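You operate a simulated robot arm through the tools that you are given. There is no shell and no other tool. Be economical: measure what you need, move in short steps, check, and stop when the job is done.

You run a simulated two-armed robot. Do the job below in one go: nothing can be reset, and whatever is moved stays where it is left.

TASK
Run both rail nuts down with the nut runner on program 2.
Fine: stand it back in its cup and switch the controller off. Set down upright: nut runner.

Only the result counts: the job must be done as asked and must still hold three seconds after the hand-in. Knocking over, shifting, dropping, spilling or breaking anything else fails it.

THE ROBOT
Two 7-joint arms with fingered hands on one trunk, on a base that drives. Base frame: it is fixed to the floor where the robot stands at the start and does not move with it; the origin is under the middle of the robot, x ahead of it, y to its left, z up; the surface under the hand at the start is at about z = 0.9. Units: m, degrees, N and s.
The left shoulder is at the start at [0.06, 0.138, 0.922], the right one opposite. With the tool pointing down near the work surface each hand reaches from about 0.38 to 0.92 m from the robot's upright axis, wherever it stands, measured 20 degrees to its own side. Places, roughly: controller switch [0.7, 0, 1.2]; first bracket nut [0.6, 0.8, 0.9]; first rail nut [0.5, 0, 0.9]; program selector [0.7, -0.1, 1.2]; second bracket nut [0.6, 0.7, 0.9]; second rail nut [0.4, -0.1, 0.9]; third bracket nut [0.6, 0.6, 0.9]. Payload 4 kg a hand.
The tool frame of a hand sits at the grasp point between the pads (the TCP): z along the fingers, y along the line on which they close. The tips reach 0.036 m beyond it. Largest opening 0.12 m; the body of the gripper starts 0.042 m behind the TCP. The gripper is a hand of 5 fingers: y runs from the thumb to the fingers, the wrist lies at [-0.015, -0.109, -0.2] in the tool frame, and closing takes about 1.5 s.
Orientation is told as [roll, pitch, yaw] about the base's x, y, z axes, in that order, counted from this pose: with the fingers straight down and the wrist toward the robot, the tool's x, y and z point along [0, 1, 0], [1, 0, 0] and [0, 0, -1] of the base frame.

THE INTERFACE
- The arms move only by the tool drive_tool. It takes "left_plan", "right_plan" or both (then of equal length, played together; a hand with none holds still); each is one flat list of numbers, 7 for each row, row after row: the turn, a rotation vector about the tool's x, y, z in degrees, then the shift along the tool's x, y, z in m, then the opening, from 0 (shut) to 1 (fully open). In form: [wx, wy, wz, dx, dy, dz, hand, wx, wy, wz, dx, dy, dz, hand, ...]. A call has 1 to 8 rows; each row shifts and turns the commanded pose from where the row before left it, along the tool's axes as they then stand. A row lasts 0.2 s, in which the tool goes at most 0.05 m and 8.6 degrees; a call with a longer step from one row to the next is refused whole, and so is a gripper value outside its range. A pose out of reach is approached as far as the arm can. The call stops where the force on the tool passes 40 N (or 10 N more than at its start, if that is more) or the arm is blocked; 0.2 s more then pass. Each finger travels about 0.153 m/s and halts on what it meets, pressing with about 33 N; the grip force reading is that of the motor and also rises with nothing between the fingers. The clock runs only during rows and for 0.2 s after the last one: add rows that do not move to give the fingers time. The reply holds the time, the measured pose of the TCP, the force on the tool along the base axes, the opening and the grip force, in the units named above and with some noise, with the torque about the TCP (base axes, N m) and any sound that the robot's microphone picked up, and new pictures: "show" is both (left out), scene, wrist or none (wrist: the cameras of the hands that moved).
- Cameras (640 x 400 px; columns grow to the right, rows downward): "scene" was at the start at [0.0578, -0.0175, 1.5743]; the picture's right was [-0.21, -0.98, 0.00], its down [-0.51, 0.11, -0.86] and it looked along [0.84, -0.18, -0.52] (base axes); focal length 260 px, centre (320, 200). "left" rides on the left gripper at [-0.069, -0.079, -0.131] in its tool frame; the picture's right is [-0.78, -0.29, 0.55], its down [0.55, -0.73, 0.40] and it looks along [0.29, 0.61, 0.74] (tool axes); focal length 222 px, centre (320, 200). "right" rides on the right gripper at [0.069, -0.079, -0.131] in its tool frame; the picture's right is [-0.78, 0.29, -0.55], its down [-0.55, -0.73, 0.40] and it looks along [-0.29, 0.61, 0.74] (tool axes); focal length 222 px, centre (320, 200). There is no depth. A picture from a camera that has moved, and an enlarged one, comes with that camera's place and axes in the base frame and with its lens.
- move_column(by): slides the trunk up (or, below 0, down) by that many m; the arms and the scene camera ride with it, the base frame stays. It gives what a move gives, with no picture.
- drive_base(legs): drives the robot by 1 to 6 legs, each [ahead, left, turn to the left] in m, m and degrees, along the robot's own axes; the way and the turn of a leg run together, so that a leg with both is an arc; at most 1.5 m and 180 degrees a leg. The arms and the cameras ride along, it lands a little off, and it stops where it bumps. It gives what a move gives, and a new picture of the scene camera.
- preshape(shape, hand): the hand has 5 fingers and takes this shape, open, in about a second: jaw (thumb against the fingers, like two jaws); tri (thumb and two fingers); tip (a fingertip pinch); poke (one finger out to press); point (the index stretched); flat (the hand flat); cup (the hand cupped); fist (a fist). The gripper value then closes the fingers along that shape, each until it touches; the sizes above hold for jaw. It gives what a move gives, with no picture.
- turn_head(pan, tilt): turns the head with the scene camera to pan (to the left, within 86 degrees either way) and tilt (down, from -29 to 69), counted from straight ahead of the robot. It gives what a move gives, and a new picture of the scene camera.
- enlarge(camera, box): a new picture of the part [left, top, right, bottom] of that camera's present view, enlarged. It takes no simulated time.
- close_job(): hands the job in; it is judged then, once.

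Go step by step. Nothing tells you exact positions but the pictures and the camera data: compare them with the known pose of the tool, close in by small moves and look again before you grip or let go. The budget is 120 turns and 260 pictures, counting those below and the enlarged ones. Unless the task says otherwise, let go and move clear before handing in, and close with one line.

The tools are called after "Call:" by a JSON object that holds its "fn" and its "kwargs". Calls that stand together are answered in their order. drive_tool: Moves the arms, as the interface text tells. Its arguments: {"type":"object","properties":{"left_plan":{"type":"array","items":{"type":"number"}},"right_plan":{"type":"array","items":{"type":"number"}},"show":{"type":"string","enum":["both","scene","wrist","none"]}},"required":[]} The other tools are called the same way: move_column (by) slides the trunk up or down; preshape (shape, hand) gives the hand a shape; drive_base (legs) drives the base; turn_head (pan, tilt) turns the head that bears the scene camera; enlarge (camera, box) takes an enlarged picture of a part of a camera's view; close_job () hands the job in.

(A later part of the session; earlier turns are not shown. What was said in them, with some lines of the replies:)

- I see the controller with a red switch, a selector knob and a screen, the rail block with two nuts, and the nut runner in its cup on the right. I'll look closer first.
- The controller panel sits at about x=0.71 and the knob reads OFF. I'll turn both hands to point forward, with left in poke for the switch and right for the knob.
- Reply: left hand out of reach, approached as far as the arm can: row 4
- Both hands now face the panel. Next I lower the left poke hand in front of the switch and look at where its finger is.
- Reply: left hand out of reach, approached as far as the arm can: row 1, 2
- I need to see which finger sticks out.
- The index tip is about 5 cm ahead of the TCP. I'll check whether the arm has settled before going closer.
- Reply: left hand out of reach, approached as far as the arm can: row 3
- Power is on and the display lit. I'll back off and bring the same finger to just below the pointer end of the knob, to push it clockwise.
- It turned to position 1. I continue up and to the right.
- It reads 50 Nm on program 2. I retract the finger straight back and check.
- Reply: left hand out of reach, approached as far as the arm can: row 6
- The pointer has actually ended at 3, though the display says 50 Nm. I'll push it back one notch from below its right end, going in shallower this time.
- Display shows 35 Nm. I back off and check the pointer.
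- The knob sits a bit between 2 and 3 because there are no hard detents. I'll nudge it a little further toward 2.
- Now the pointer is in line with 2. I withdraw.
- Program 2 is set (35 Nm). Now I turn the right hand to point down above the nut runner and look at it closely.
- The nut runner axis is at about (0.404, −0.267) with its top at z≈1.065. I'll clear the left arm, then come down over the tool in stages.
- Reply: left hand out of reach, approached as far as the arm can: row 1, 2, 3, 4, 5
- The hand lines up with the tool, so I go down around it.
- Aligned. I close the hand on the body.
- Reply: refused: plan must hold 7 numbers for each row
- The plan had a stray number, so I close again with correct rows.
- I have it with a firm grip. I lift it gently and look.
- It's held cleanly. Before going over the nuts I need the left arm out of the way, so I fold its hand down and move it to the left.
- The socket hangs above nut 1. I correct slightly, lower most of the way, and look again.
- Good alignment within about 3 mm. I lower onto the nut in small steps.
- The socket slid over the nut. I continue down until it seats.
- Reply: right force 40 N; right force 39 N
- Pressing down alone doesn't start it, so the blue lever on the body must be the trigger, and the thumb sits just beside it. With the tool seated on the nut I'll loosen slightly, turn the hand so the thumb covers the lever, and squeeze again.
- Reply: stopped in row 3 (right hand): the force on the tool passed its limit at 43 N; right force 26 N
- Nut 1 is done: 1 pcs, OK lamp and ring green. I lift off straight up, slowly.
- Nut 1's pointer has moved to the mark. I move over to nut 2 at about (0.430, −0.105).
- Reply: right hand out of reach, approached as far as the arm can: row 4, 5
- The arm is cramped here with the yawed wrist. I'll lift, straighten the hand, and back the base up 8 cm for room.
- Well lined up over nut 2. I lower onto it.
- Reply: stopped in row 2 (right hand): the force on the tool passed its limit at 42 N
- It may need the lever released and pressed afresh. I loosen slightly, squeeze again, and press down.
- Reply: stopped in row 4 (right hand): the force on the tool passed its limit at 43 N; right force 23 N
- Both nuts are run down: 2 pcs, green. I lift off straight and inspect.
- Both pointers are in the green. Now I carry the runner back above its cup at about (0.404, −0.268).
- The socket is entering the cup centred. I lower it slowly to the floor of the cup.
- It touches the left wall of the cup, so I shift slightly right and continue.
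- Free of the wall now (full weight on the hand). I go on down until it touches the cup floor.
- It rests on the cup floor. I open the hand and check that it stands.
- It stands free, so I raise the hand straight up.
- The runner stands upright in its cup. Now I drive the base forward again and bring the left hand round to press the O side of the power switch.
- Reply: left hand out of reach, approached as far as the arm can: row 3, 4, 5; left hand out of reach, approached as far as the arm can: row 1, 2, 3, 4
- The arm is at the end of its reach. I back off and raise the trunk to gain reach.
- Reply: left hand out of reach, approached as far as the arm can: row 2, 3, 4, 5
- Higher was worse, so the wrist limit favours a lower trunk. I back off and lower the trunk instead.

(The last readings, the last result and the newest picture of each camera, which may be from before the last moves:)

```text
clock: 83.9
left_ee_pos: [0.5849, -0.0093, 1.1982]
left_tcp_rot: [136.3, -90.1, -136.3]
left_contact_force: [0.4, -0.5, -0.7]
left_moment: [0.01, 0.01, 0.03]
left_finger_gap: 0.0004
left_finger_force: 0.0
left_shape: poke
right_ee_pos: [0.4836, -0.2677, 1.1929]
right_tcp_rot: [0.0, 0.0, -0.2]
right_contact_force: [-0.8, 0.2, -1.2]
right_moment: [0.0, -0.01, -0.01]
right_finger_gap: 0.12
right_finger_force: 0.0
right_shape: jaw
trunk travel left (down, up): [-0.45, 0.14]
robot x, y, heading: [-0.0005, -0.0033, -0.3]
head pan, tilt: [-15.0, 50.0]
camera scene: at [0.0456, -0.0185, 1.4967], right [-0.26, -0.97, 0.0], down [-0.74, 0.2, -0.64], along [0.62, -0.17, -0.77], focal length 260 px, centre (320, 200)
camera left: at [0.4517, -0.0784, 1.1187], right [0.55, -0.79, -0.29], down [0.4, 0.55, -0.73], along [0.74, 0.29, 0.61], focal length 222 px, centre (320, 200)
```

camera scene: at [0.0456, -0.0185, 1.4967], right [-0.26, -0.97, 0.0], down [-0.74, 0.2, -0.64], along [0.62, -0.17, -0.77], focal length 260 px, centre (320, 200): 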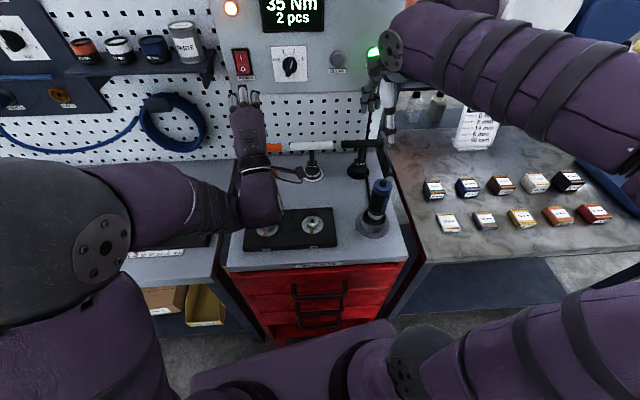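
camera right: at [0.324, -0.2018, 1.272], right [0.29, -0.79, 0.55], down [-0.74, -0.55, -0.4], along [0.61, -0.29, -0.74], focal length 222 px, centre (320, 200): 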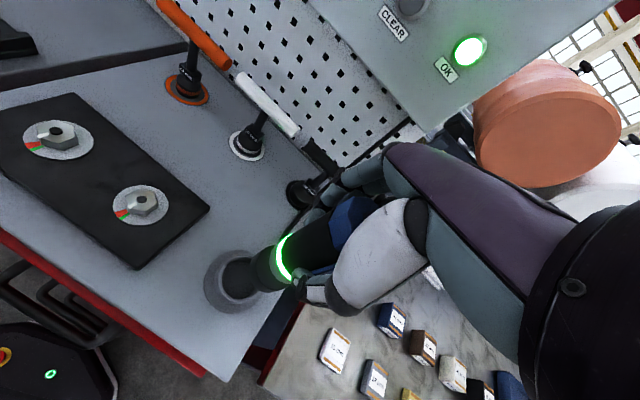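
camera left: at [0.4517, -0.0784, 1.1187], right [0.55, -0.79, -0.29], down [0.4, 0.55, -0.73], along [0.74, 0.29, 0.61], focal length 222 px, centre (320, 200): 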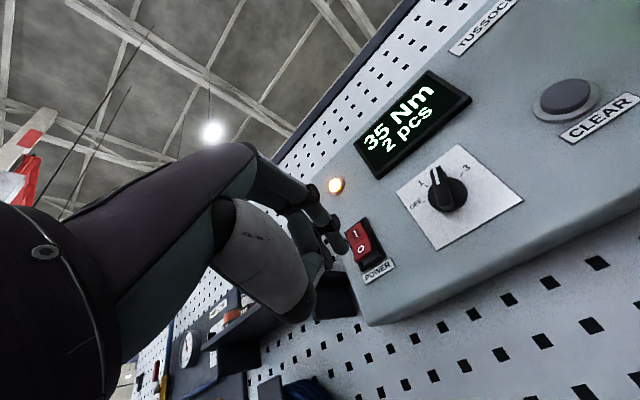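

Call:
{"fn": "drive_tool", "kwargs": {"left_plan": [0, 0, 0, 0, 0.01, 0.03, 1, 0, 0, 0, 0, 0, 0.025, 1, 0, 0, 0, 0, 0, 0, 1], "show": "none"}}

Call:
{"fn": "enlarge", "kwargs": {"camera": "left", "box": [290, 180, 450, 300]}}

```text
clock: 84.7
left_ee_pos: [0.64, -0.01, 1.2086]
left_tcp_rot: [135.5, -89.9, -135.7]
left_contact_force: [0.4, -0.8, 1.0]
left_moment: [-0.03, -0.01, 0.0]
left_finger_gap: 0.0
left_finger_force: 0.0
left_shape: poke
right_ee_pos: [0.4827, -0.2671, 1.1931]
right_tcp_rot: [0.1, -0.1, -0.1]
right_contact_force: [0.5, 0.3, 0.0]
right_moment: [-0.02, -0.01, 0.01]
right_finger_gap: 0.1198
right_finger_force: 0.0
right_shape: jaw
trunk travel left (down, up): [-0.45, 0.14]
robot x, y, heading: [0.0027, 0.0009, 0.1]
head pan, tilt: [-15.0, 50.0]
```

```text
3.33 times, centred on (370, 240) of left
camera zoom: at [0.5061, -0.079, 1.1292], right [0.55, -0.79, -0.29], down [0.4, 0.55, -0.73], along [0.74, 0.29, 0.61], focal length 740 px, centre (153, 67)
```

zoom: 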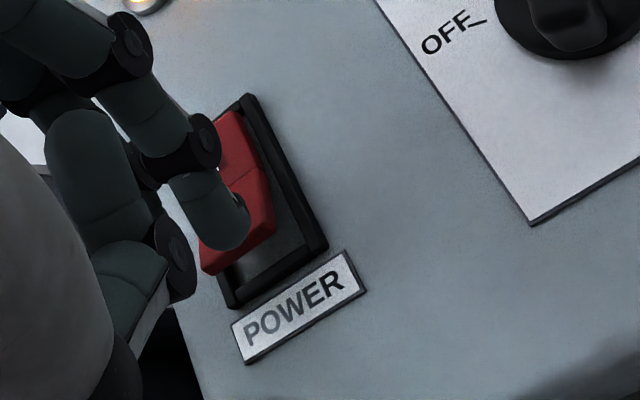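

Call:
{"fn": "drive_tool", "kwargs": {"left_plan": [0, 0, 0, 0.003, 0.002, 0.01, 1, 0, 0, 0, 0, 0, 0.01, 1, 0, 0, 0, 0, 0, 0.008, 1, 0, 0, 0, 0, 0, 0, 1], "show": "scene"}}

Call:
{"fn": "enlarge", "kwargs": {"camera": "left", "box": [290, 130, 450, 300]}}

```text
clock: 85.7
left_ee_pos: [0.6674, -0.0085, 1.2097]
left_tcp_rot: [-53.5, -89.8, 54.0]
left_contact_force: [-0.3, -0.1, -0.6]
left_moment: [-0.03, -0.02, 0.0]
left_finger_gap: 0.0
left_finger_force: 0.0
left_shape: poke
right_ee_pos: [0.4842, -0.2666, 1.1922]
right_tcp_rot: [0.2, -0.2, -0.2]
right_contact_force: [-0.7, 0.0, -0.9]
right_moment: [0.03, 0.01, 0.01]
right_finger_gap: 0.1198
right_finger_force: 0.0
right_shape: jaw
trunk travel left (down, up): [-0.45, 0.14]
robot x, y, heading: [0.0011, -0.0004, 0.0]
head pan, tilt: [-15.0, 50.0]
camera scene: at [0.0457, -0.0185, 1.4967], right [-0.26, -0.97, 0.0], down [-0.74, 0.2, -0.64], along [0.62, -0.17, -0.77], focal length 260 px, centre (320, 200)
```

scene: 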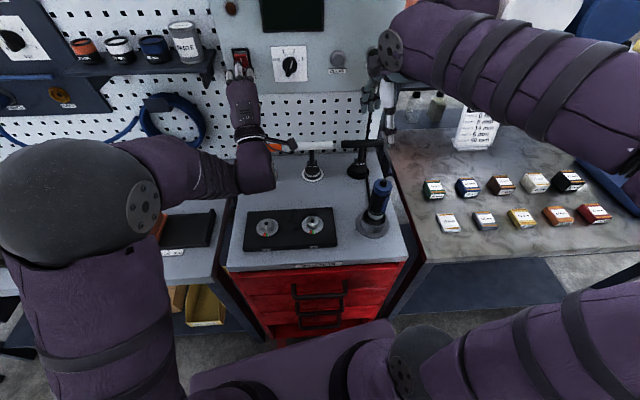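

```text
2.35 times, centred on (370, 215) of left
camera zoom: at [0.5353, -0.0788, 1.1309], right [0.55, -0.78, -0.29], down [0.39, 0.55, -0.74], along [0.74, 0.29, 0.61], focal length 523 px, centre (202, 165)
```

zoom: 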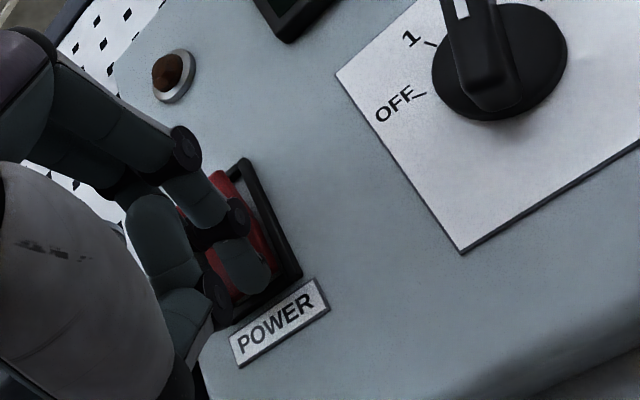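

The controller is off, with its display and lamp dark. I retract the hand and check the final state.

Call:
{"fn": "drive_tool", "kwargs": {"left_plan": [0, 0, 0, 0, 0, -0.03, 1, 0, 0, 0, 0, 0, -0.045, 1, 0, 0, 0, 0.02, 0.02, -0.045, 1, 0, 0, 0, 0.02, 0.02, -0.02, 1, 0, 0, 0, 0, 0, 0, 1], "show": "none"}}

Call:
{"fn": "turn_head", "kwargs": {"pan": -12, "tilt": 38}}

Call:
{"fn": "enlarge", "kwargs": {"camera": "scene", "box": [220, 80, 420, 300]}}

```text
refused: row 3 steps farther than a row can; nothing moved
```

```text
clock: 86.4
left_ee_pos: [0.6674, -0.009, 1.2099]
left_tcp_rot: [-60.3, -89.7, 60.7]
left_contact_force: [0.5, -0.4, -0.6]
left_moment: [0.02, 0.01, -0.01]
left_finger_gap: 0.0001
left_finger_force: 0.0
left_shape: poke
right_ee_pos: [0.4831, -0.2671, 1.1929]
right_tcp_rot: [0.1, -0.2, -0.2]
right_contact_force: [-0.3, 0.0, -0.2]
right_moment: [-0.01, 0.0, 0.03]
right_finger_gap: 0.1198
right_finger_force: 0.1
right_shape: jaw
trunk travel left (down, up): [-0.45, 0.14]
robot x, y, heading: [0.0014, -0.0033, -0.1]
head pan, tilt: [-12.0, 38.0]
camera scene: at [0.0557, -0.0165, 1.5138], right [-0.21, -0.98, 0.0], down [-0.6, 0.13, -0.79], along [0.77, -0.16, -0.62], focal length 260 px, centre (320, 200)
```

scene: 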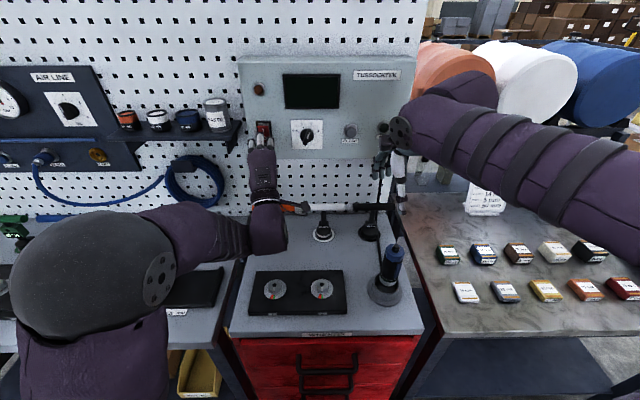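

```text
1.82 times, centred on (320, 190) of scene
camera zoom: at [0.0557, -0.0165, 1.5138], right [-0.21, -0.98, 0.0], down [-0.6, 0.13, -0.79], along [0.77, -0.16, -0.62], focal length 473 px, centre (320, 218)
```

zoom: 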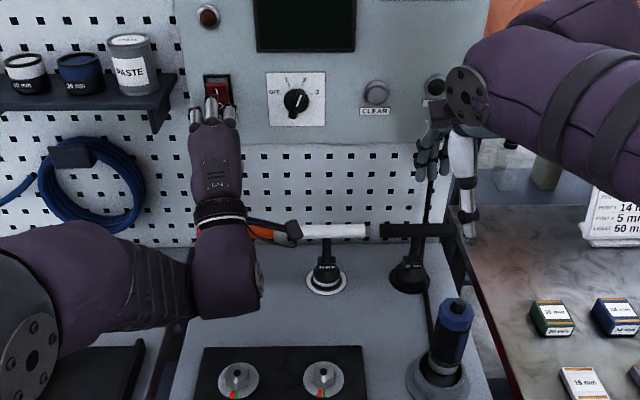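

The left wrist is near the orange T-handle, so I go back straight and up with shorter steps.

Call:
{"fn": "drive_tool", "kwargs": {"left_plan": [0, 0, 0, 0, 0, -0.03, 1, 0, 0, 0, 0, 0.01, -0.03, 1, 0, 0, 0, 0, 0.03, -0.03, 1, 0, 0, 0, 0, 0.03, -0.03, 1, 0, 0, 0, 0, 0.03, -0.02, 1, 0, 0, 0, 0, 0, 0, 1], "show": "scene"}}

Call:
{"fn": "enlarge", "kwargs": {"camera": "scene", "box": [220, 180, 420, 310]}}

Call:
{"fn": "enlarge", "kwargs": {"camera": "scene", "box": [230, 50, 420, 170]}}

```text
clock: 87.8
left_ee_pos: [0.5289, -0.0067, 1.3086]
left_tcp_rot: [20.6, -89.9, -20.6]
left_contact_force: [-0.5, -0.4, 0.1]
left_moment: [-0.01, 0.0, 0.0]
left_finger_gap: 0.0001
left_finger_force: 0.1
left_shape: poke
right_ee_pos: [0.4829, -0.2662, 1.1931]
right_tcp_rot: [0.1, -0.1, -0.2]
right_contact_force: [0.1, 0.2, 0.6]
right_moment: [-0.02, 0.0, -0.03]
right_finger_gap: 0.1197
right_finger_force: 0.2
right_shape: jaw
trunk travel left (down, up): [-0.45, 0.14]
robot x, y, heading: [0.0019, -0.0022, -0.0]
head pan, tilt: [-12.0, 38.0]
camera scene: at [0.0558, -0.0167, 1.5138], right [-0.21, -0.98, 0.0], down [-0.6, 0.13, -0.79], along [0.77, -0.16, -0.62], focal length 260 px, centre (320, 200)
```

scene: 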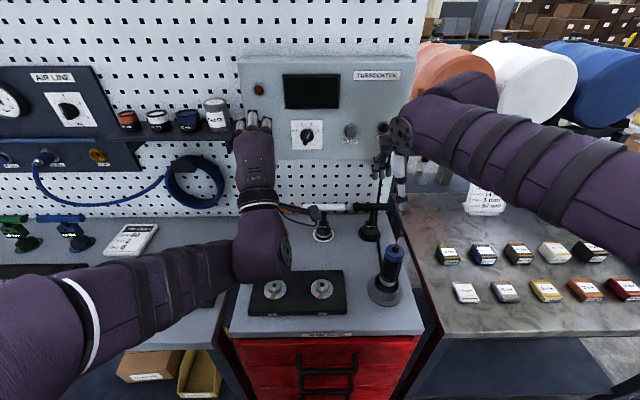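

```text
3.08 times, centred on (320, 245) of scene
camera zoom: at [0.0558, -0.0167, 1.5138], right [-0.21, -0.98, 0.0], down [-0.6, 0.13, -0.79], along [0.77, -0.16, -0.62], focal length 800 px, centre (320, 62)
```

zoom: 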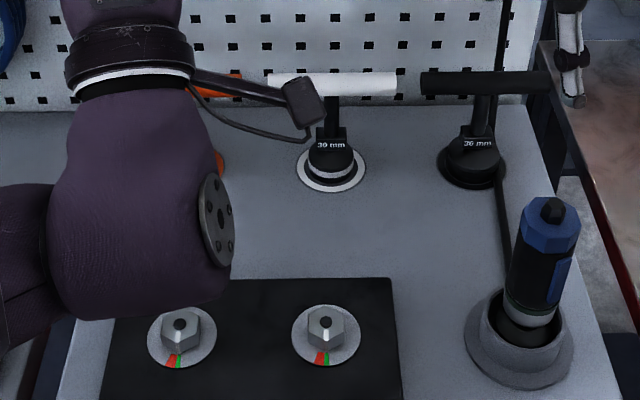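

```text
3.33 times, centred on (325, 110) of scene
camera zoom: at [0.0558, -0.0167, 1.5138], right [-0.21, -0.98, 0.0], down [-0.6, 0.13, -0.79], along [0.77, -0.16, -0.62], focal length 867 px, centre (303, 500)
```

zoom: 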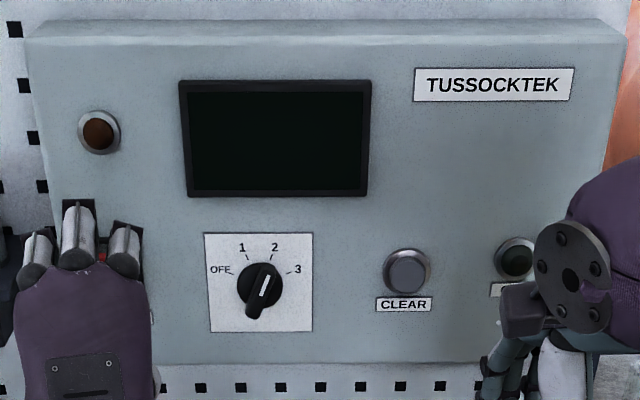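

I move the left arm aside for a last look at the bench.

Call:
{"fn": "drive_tool", "kwargs": {"left_plan": [8.5, 0, 0, 0, 0.02, 0, 1, 8.5, 0, 0, 0, 0.02, 0, 1, 8.5, 0, 0, 0, 0.01, 0, 1, 8.5, 0, 0, 0, 0, 0, 1, 0, 0, 0, 0.045, 0, 0, 1, 0, 0, 0, 0.045, 0, 0, 1, 0, 0, 0, 0.045, 0, 0, 1, 0, 0, 0, 0.04, 0, 0, 1], "show": "scene"}}

Call:
{"fn": "enlarge", "kwargs": {"camera": "scene", "box": [220, 180, 420, 310]}}

```text
clock: 89.6
left_ee_pos: [0.5307, 0.1685, 1.3612]
left_tcp_rot: [0.0, -55.9, 0.0]
left_contact_force: [0.0, -0.1, 0.0]
left_moment: [-0.03, 0.02, 0.04]
left_finger_gap: 0.0001
left_finger_force: 0.1
left_shape: poke
right_ee_pos: [0.4838, -0.2663, 1.1935]
right_tcp_rot: [0.0, -0.1, -0.2]
right_contact_force: [-0.1, 0.5, -0.5]
right_moment: [0.0, 0.0, 0.0]
right_finger_gap: 0.1197
right_finger_force: 0.1
right_shape: jaw
trunk travel left (down, up): [-0.45, 0.14]
robot x, y, heading: [0.0006, 0.0007, 0.2]
head pan, tilt: [-12.0, 38.0]
camera scene: at [0.0557, -0.0157, 1.5139], right [-0.21, -0.98, 0.0], down [-0.6, 0.13, -0.79], along [0.77, -0.16, -0.62], focal length 260 px, centre (320, 200)
```

scene: 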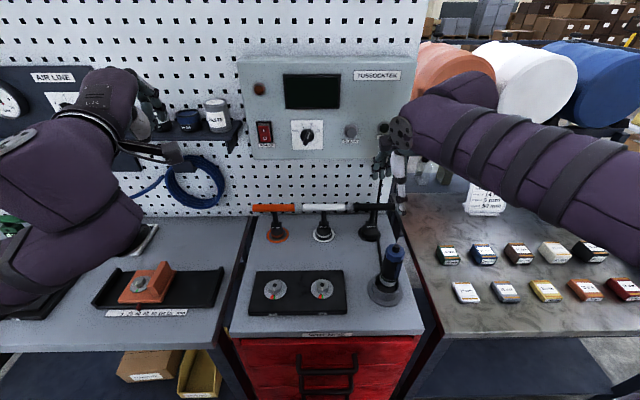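

```text
3.08 times, centred on (320, 245) of scene
camera zoom: at [0.0557, -0.0157, 1.5139], right [-0.21, -0.98, 0.0], down [-0.6, 0.13, -0.79], along [0.77, -0.16, -0.62], focal length 800 px, centre (320, 62)
```

zoom: 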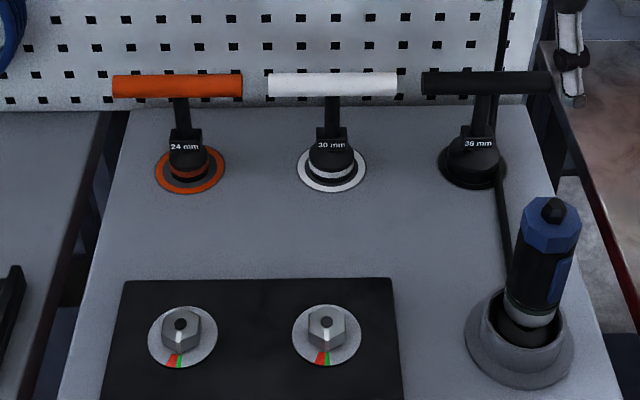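

Everything is in place: the runner is upright in its cup, both pointers are in the green, the controller is off and nothing else has moved. I hand the job in.

Call:
{"fn": "close_job", "kwargs": {}}

```text
The job is handed in.
```

I ran both rail nuts down on program 2 (35 Nm). The controller counted 2 pcs with the OK lamp green, and both nut pointers sit at the green marks. The nut runner is back upright in its cup and the controller is switched off.
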